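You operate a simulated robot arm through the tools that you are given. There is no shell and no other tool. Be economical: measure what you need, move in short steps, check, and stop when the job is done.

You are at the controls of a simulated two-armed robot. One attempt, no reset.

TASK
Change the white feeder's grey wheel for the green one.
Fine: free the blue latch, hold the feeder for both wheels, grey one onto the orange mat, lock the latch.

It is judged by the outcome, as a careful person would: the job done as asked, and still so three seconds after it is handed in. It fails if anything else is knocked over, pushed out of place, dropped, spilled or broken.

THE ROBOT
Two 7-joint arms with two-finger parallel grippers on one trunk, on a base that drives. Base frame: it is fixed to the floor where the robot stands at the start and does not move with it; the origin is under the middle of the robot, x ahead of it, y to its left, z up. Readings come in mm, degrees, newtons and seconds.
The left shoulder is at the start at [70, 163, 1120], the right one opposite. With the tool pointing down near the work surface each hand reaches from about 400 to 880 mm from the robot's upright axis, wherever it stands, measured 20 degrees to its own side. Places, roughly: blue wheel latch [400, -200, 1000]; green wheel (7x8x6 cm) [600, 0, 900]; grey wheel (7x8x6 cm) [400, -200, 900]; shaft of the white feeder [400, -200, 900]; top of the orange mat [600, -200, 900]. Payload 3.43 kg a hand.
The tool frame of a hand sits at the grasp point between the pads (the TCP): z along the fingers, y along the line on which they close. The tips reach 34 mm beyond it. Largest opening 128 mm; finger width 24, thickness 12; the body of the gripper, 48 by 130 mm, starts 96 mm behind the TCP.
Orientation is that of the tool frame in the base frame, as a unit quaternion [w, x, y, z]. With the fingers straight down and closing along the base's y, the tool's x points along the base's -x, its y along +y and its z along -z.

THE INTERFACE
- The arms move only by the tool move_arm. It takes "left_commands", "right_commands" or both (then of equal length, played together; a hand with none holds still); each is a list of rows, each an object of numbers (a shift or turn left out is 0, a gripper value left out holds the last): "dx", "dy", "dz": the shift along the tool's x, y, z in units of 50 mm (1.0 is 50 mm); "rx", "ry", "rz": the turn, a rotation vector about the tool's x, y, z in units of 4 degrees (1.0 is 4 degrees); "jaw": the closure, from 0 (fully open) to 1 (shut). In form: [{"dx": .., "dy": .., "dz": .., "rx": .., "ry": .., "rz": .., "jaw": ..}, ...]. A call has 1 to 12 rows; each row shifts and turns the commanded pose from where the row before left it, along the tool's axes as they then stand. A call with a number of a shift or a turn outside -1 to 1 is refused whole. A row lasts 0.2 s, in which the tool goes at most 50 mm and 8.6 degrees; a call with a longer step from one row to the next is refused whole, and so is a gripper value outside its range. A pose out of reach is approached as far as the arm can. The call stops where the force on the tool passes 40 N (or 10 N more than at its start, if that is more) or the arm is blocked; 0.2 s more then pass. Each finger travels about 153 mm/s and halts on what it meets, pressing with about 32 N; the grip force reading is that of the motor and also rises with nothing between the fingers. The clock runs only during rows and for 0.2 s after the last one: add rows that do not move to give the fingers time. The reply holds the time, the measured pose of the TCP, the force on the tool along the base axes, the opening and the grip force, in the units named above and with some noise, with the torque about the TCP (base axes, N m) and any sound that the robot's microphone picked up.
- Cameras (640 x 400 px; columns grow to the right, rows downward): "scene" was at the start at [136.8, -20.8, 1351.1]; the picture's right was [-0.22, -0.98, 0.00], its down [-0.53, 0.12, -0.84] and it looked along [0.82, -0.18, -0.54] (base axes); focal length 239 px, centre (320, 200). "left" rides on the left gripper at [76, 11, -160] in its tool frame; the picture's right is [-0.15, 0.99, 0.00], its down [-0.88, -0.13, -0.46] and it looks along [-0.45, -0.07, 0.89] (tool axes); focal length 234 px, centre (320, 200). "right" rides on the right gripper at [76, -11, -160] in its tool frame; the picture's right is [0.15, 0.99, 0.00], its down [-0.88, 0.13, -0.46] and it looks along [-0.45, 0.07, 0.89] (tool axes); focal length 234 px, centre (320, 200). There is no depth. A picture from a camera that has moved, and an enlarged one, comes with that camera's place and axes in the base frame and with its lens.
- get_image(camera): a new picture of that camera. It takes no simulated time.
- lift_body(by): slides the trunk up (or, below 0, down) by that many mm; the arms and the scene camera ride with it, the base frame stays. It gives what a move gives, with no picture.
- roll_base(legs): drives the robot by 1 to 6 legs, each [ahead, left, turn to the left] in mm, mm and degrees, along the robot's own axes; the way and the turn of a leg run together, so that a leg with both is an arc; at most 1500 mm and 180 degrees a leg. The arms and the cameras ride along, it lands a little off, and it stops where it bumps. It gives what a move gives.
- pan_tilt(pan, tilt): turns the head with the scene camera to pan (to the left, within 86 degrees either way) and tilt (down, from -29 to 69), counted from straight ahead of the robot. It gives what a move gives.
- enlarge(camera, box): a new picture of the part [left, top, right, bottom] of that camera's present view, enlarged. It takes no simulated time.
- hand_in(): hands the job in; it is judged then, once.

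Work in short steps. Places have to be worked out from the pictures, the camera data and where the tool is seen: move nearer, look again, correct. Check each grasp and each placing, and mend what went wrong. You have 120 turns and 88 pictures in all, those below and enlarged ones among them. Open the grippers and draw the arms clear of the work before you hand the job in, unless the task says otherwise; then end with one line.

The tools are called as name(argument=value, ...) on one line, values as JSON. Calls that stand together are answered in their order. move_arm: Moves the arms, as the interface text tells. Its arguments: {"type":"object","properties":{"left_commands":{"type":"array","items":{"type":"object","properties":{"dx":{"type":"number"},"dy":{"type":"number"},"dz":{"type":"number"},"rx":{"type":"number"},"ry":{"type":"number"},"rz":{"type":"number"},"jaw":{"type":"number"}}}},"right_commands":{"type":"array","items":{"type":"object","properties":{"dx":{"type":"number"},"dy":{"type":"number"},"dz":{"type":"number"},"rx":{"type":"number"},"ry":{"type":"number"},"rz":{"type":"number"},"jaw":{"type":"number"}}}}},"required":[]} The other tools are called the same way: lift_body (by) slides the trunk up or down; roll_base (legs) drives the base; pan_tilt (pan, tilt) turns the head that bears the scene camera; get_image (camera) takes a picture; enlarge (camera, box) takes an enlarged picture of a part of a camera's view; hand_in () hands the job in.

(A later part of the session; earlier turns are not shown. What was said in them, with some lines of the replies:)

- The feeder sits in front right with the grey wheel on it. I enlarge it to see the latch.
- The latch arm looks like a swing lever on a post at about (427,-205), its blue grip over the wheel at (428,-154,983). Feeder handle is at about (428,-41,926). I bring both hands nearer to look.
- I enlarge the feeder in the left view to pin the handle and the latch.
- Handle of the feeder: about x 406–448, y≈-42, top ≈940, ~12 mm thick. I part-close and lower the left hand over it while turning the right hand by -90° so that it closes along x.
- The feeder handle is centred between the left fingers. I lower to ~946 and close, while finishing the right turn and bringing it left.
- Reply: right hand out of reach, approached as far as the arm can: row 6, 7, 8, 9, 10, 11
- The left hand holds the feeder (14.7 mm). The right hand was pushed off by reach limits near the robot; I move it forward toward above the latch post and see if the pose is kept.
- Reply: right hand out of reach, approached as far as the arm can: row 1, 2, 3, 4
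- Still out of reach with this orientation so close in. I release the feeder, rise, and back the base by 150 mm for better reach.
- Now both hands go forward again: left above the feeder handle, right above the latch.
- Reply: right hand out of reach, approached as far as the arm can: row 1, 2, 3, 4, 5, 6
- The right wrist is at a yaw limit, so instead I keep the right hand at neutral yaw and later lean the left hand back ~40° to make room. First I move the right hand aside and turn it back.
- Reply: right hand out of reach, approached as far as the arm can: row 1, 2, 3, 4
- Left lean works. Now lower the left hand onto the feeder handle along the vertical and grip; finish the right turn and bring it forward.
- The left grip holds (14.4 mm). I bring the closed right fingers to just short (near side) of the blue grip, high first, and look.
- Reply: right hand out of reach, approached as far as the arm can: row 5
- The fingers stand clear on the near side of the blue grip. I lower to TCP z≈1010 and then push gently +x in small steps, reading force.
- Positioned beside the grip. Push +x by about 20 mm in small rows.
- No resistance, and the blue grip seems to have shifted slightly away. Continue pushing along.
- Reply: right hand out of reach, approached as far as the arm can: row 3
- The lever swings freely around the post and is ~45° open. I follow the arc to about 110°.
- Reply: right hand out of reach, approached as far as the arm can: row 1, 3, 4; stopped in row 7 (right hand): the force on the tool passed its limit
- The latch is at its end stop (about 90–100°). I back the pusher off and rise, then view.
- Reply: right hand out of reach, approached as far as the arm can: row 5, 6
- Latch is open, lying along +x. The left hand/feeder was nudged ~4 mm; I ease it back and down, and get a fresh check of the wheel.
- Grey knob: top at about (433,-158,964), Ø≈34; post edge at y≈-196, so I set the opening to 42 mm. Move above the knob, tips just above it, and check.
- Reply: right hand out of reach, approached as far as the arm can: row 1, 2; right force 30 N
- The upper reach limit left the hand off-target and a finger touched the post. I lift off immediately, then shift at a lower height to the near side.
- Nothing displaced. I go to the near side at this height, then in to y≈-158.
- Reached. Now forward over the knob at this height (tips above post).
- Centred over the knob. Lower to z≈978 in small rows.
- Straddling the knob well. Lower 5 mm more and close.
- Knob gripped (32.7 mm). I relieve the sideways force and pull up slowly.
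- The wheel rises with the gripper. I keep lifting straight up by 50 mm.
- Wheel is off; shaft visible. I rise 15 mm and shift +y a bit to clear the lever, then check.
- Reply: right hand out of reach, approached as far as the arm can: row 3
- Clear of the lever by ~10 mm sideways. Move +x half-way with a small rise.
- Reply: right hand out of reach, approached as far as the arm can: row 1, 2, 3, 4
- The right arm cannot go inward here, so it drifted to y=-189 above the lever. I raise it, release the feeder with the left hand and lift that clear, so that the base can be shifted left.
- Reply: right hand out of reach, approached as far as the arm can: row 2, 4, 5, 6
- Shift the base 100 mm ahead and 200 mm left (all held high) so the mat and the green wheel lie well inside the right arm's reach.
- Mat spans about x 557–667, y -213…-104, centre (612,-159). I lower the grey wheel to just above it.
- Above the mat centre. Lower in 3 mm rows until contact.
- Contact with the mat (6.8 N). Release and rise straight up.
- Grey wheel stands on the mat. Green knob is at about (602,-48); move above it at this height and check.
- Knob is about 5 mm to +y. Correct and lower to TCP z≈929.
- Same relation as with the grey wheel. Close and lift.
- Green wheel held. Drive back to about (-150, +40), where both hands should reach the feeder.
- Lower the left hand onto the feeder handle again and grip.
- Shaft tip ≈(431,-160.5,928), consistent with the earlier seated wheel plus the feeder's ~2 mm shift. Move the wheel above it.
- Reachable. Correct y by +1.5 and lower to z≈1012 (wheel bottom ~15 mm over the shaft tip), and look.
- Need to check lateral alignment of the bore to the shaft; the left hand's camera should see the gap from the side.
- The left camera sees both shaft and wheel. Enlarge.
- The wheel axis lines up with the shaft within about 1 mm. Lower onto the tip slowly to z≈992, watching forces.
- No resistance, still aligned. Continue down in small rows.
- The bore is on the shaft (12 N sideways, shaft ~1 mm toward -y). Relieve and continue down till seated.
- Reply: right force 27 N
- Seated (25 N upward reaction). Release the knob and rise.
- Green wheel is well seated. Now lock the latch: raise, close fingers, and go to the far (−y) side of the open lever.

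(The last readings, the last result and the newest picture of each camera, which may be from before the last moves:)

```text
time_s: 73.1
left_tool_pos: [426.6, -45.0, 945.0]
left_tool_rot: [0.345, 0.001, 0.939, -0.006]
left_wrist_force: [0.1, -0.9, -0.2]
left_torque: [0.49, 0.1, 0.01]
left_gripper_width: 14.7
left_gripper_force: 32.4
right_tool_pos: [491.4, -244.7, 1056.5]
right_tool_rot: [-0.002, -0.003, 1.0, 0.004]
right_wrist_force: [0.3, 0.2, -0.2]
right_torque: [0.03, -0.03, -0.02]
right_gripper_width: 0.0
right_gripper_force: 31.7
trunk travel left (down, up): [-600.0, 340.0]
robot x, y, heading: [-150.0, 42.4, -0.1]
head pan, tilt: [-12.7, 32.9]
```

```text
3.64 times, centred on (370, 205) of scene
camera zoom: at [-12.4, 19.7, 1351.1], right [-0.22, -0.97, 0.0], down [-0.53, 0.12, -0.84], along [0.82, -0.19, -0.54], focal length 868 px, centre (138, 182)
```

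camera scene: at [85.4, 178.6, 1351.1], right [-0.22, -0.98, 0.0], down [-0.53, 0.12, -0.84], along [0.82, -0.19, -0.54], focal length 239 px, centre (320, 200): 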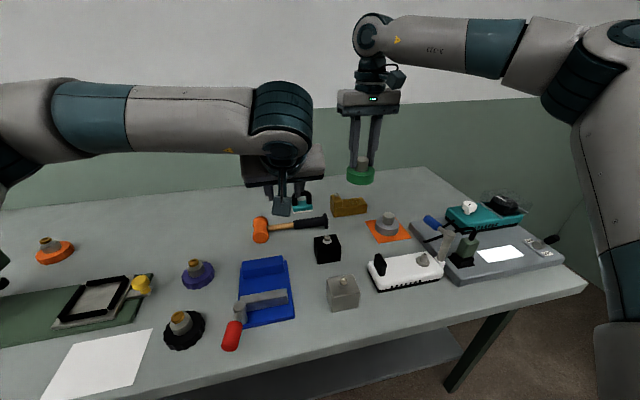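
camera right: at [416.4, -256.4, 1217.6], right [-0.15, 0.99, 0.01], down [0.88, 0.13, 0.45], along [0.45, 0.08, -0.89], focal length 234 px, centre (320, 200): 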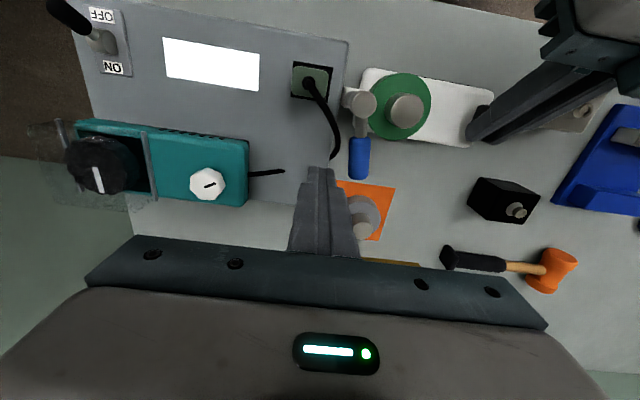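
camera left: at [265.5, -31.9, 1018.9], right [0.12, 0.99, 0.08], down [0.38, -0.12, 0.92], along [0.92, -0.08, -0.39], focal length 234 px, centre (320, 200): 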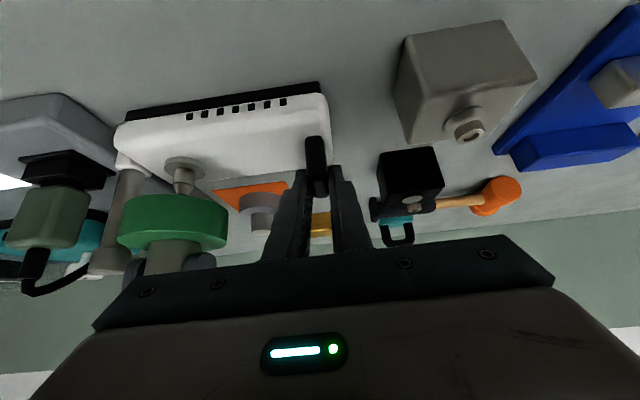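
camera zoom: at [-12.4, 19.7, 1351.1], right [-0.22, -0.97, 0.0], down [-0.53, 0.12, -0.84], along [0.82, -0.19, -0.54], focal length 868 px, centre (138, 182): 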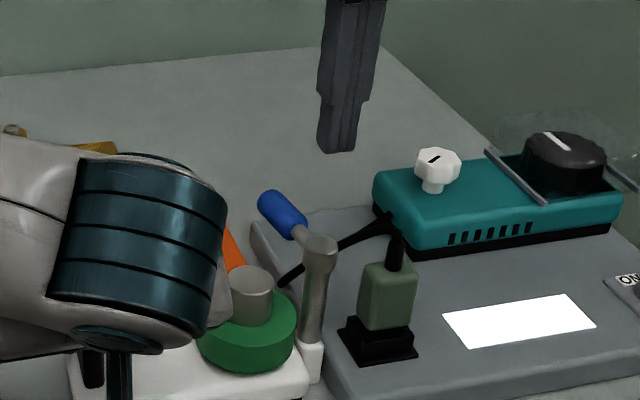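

Lever tip lies at about (483,-201). Lower to z≈1010 beside it and start pushing along the arc to ~45°.

move_arm(right_commands=[{"dz": 0.4}, {"dz": 0.5}, {"dy": 0.2}, {"dy": 0.17}, {"dy": 0.17}, {"dy": 0.16}, {"dy": 0.16, "dx": 0.04}, {"dy": 0.16, "dx": 0.05}, {"dy": 0.14, "dx": 0.08}, {}])

enlarge(camera="right", box=[220, 60, 420, 210])

```text
time_s: 75.3
left_tool_pos: [426.7, -45.5, 944.9]
left_tool_rot: [0.346, 0.001, 0.938, -0.006]
left_wrist_force: [-0.3, -1.1, 0.0]
left_torque: [0.38, 0.01, 0.02]
left_gripper_width: 14.5
left_gripper_force: 31.7
right_tool_pos: [482.1, -183.3, 1011.6]
right_tool_rot: [-0.002, -0.002, 1.0, 0.005]
right_wrist_force: [0.3, 0.7, 0.0]
right_torque: [-0.01, 0.02, -0.02]
right_gripper_width: 0.0
right_gripper_force: 31.8
trunk travel left (down, up): [-600.0, 340.0]
robot x, y, heading: [-147.7, 38.8, 0.0]
head pan, tilt: [-12.7, 32.9]
```

```text
2.67 times, centred on (320, 135) of right
camera zoom: at [406.9, -197.6, 1172.4], right [-0.15, 0.99, 0.01], down [0.88, 0.13, 0.45], along [0.45, 0.08, -0.89], focal length 624 px, centre (320, 373)
```

zoom: 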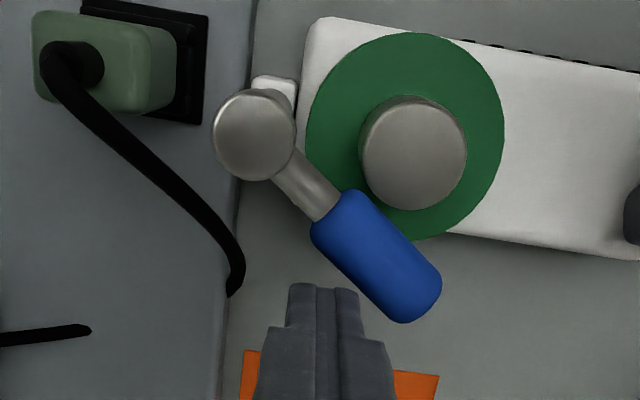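

Lever follows, ~45° now. Continue the arc to closed.

move_arm(right_commands=[{"dx": 0.08, "dy": 0.2}, {"dx": 0.12, "dy": 0.11}, {"dx": 0.12, "dy": 0.11}, {"dx": 0.14, "dy": 0.08}, {"dx": 0.14, "dy": 0.06}, {}])

enlarge(camera="right", box=[220, 60, 420, 210])

```text
time_s: 76.7
left_tool_pos: [425.5, -44.8, 944.3]
left_tool_rot: [0.344, 0.001, 0.939, -0.006]
left_wrist_force: [-4.5, 1.5, 0.3]
left_torque: [0.35, -0.26, -0.29]
left_gripper_width: 14.7
left_gripper_force: 32.0
right_tool_pos: [452.6, -156.3, 1012.1]
right_tool_rot: [-0.001, -0.002, 1.0, 0.005]
right_wrist_force: [3.7, -2.3, 0.4]
right_torque: [-0.08, -0.13, -0.02]
right_gripper_width: 0.1
right_gripper_force: 31.9
trunk travel left (down, up): [-600.0, 340.0]
robot x, y, heading: [-148.7, 38.2, 0.0]
head pan, tilt: [-12.7, 32.9]
```

```text
2.67 times, centred on (320, 135) of right
camera zoom: at [377.0, -170.3, 1172.9], right [-0.15, 0.99, 0.01], down [0.88, 0.13, 0.45], along [0.45, 0.08, -0.89], focal length 624 px, centre (320, 373)
```

zoom: 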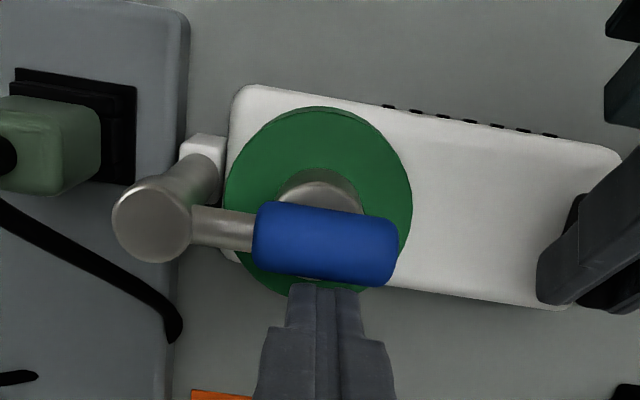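

Almost parallel to the feeder. Push on a few mm more to find the closed stop.

move_arm(right_commands=[{"dx": 0.06}, {"dx": 0.06}, {"dx": 0.06}, {}])

enlarge(camera="right", box=[220, 60, 420, 210])

```text
time_s: 77.7
left_tool_pos: [426.4, -47.0, 945.6]
left_tool_rot: [0.345, 0.002, 0.939, -0.006]
left_wrist_force: [-15.4, 1.0, 1.3]
left_torque: [-0.31, -0.4, -1.24]
left_gripper_width: 16.8
left_gripper_force: 32.3
right_tool_pos: [445.5, -157.0, 1013.2]
right_tool_rot: [-0.001, -0.003, 1.0, 0.005]
right_wrist_force: [15.6, -3.1, 3.8]
right_torque: [-0.19, -0.47, -0.03]
right_gripper_width: 0.0
right_gripper_force: 32.0
trunk travel left (down, up): [-600.0, 340.0]
robot x, y, heading: [-150.0, 35.9, -0.1]
head pan, tilt: [-12.7, 32.9]
```

```text
2.67 times, centred on (320, 135) of right
camera zoom: at [367.8, -170.8, 1173.3], right [-0.15, 0.99, 0.01], down [0.88, 0.13, 0.46], along [0.45, 0.08, -0.89], focal length 624 px, centre (320, 373)
```

zoom: 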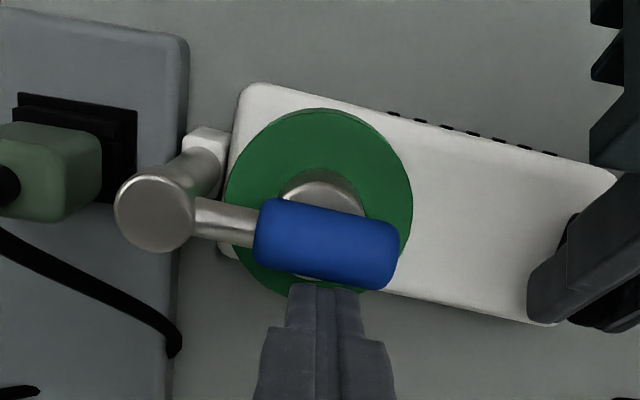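

The lever is at its closed stop (feeder starts to yaw). Back off now, rise clear, and check.

move_arm(right_commands=[{"dx": -0.2}, {"dx": -0.3}, {"dz": -0.5}, {"dz": -0.5}, {"dz": -0.5}, {"dy": -0.5, "dz": -0.3}, {"dy": -0.5}, {}])

enlarge(camera="scene", box=[280, 160, 420, 270])

enlarge(camera="right", box=[240, 50, 480, 210])

```text
time_s: 79.5
left_tool_pos: [425.6, -45.3, 945.7]
left_tool_rot: [0.346, 0.001, 0.938, -0.006]
left_wrist_force: [-0.9, 1.2, 0.4]
left_torque: [0.39, 0.35, -0.08]
left_gripper_width: 14.6
left_gripper_force: 31.8
right_tool_pos: [468.2, -206.3, 1102.7]
right_tool_rot: [-0.002, -0.003, 1.0, 0.004]
right_wrist_force: [0.2, -0.7, -0.1]
right_torque: [0.01, 0.0, 0.0]
right_gripper_width: 0.0
right_gripper_force: 32.2
trunk travel left (down, up): [-600.0, 340.0]
robot x, y, heading: [-149.4, 37.6, -0.2]
head pan, tilt: [-12.7, 32.9]
```

```text
3.64 times, centred on (350, 215) of scene
camera zoom: at [-12.8, 19.4, 1351.1], right [-0.22, -0.97, 0.0], down [-0.53, 0.12, -0.84], along [0.82, -0.19, -0.54], focal length 868 px, centre (211, 146)
```

zoom: 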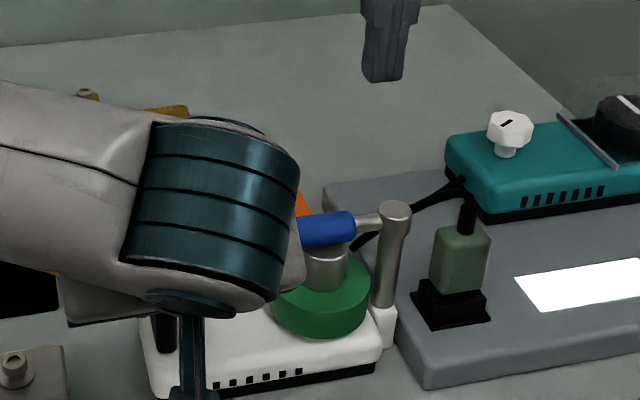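

```text
2.50 times, centred on (360, 130) of right
camera zoom: at [392.8, -221.3, 1263.2], right [-0.15, 0.99, 0.01], down [0.88, 0.13, 0.45], along [0.45, 0.08, -0.89], focal length 585 px, centre (220, 375)
```

zoom: 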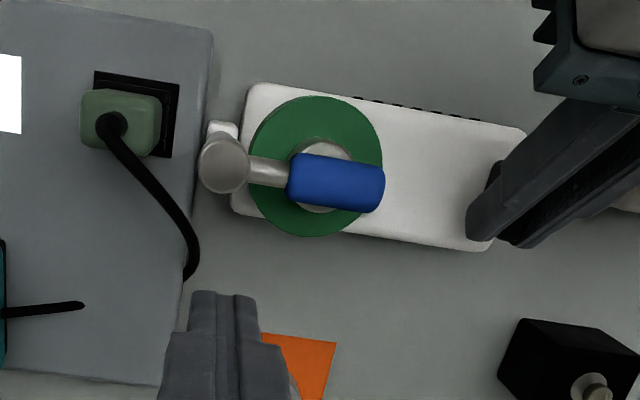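

Latch is closed over the green wheel's knob and the feeder is back in line. Release the feeder with the left hand and withdraw.

move_arm(left_commands=[{"jaw": 0.65}, {"jaw": 0.65}, {"dx": -0.386, "dz": -0.46}, {"dx": -0.386, "dz": -0.46}, {"dx": -0.386, "dz": -0.46}, {"dx": -0.386, "dz": -0.46}, {"dx": -0.386, "dz": -0.46}, {"dy": 0.7}, {"dy": 0.7}, {"dy": 0.7}, {"dy": 0.7}, {}], right_commands=[{}, {"jaw": 0.5}, {"jaw": 0.5}, {"dy": -0.5, "dz": -0.3}, {"dy": -0.5, "dz": -0.3}, {"dy": -0.5}, {}, {}, {}, {}, {}, {}])

get_image(camera="scene")

enlarge(camera="scene", box=[270, 180, 410, 280])

get_image(camera="right")

```text
time_s: 82.1
left_tool_pos: [426.5, 95.8, 1093.2]
left_tool_rot: [0.346, 0.001, 0.938, -0.006]
left_wrist_force: [0.5, 0.6, 1.4]
left_torque: [0.05, -0.01, 0.04]
left_gripper_width: 44.5
left_gripper_force: 0.0
right_tool_pos: [470.1, -283.6, 1130.3]
right_tool_rot: [-0.001, -0.003, 1.0, 0.004]
right_wrist_force: [-0.6, 0.2, 0.1]
right_torque: [0.0, 0.01, 0.02]
right_gripper_width: 63.9
right_gripper_force: 0.0
trunk travel left (down, up): [-600.0, 340.0]
robot x, y, heading: [-147.6, 39.9, 0.1]
head pan, tilt: [-12.7, 32.9]
```

```text
20 pictures are left
camera scene: at [-12.7, 17.9, 1351.1], right [-0.22, -0.97, 0.0], down [-0.53, 0.12, -0.84], along [0.82, -0.19, -0.54], focal length 239 px, centre (320, 200)
```

scene: 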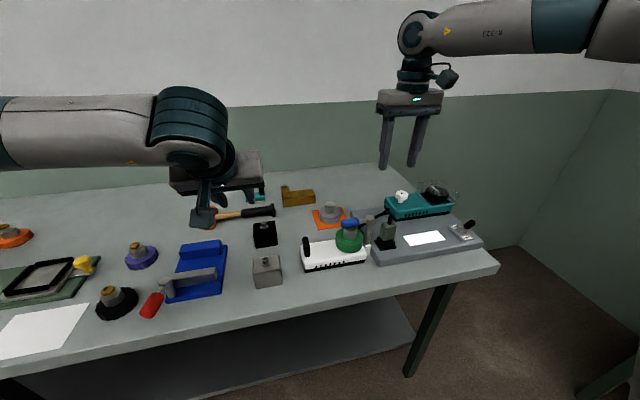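

```text
4.00 times, centred on (340, 230) of scene
camera zoom: at [-12.7, 17.9, 1351.1], right [-0.22, -0.97, 0.0], down [-0.53, 0.12, -0.84], along [0.82, -0.19, -0.54], focal length 954 px, centre (240, 80)
```

zoom: 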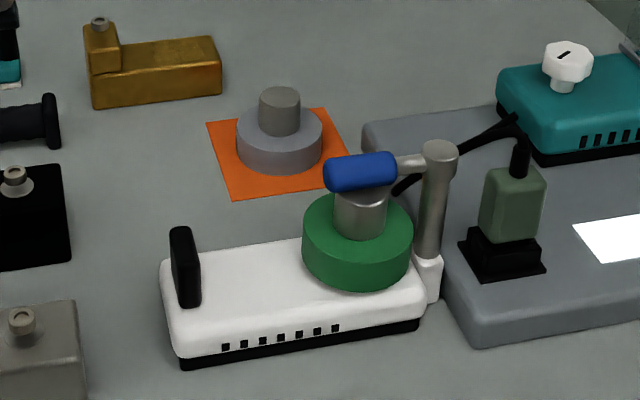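

```text
18 pictures are left
camera right: at [393.5, -297.8, 1290.7], right [-0.15, 0.99, 0.01], down [0.88, 0.13, 0.45], along [0.45, 0.08, -0.89], focal length 234 px, centre (320, 200)
```

right: 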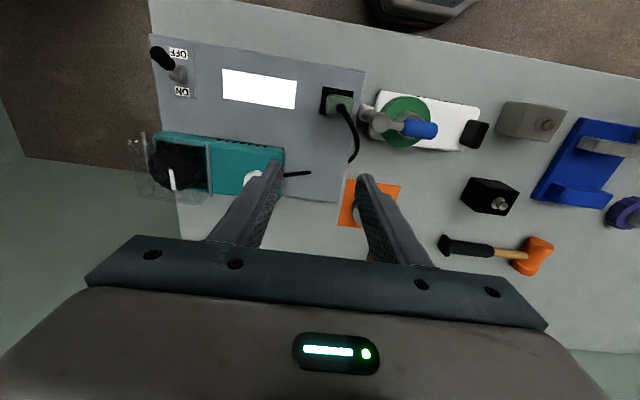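

Green wheel is seated under the closed latch, the grey wheel is on the mat, and everything else is in place with both arms clear and open. Handing in.

hand_in()

```text
The job is handed in.
```

The green wheel is on the feeder's shaft with the blue latch locked over it. The grey wheel is on the orange mat. The left hand held the feeder for both wheels; it ended about 2 mm from where it started. Nothing else was moved.
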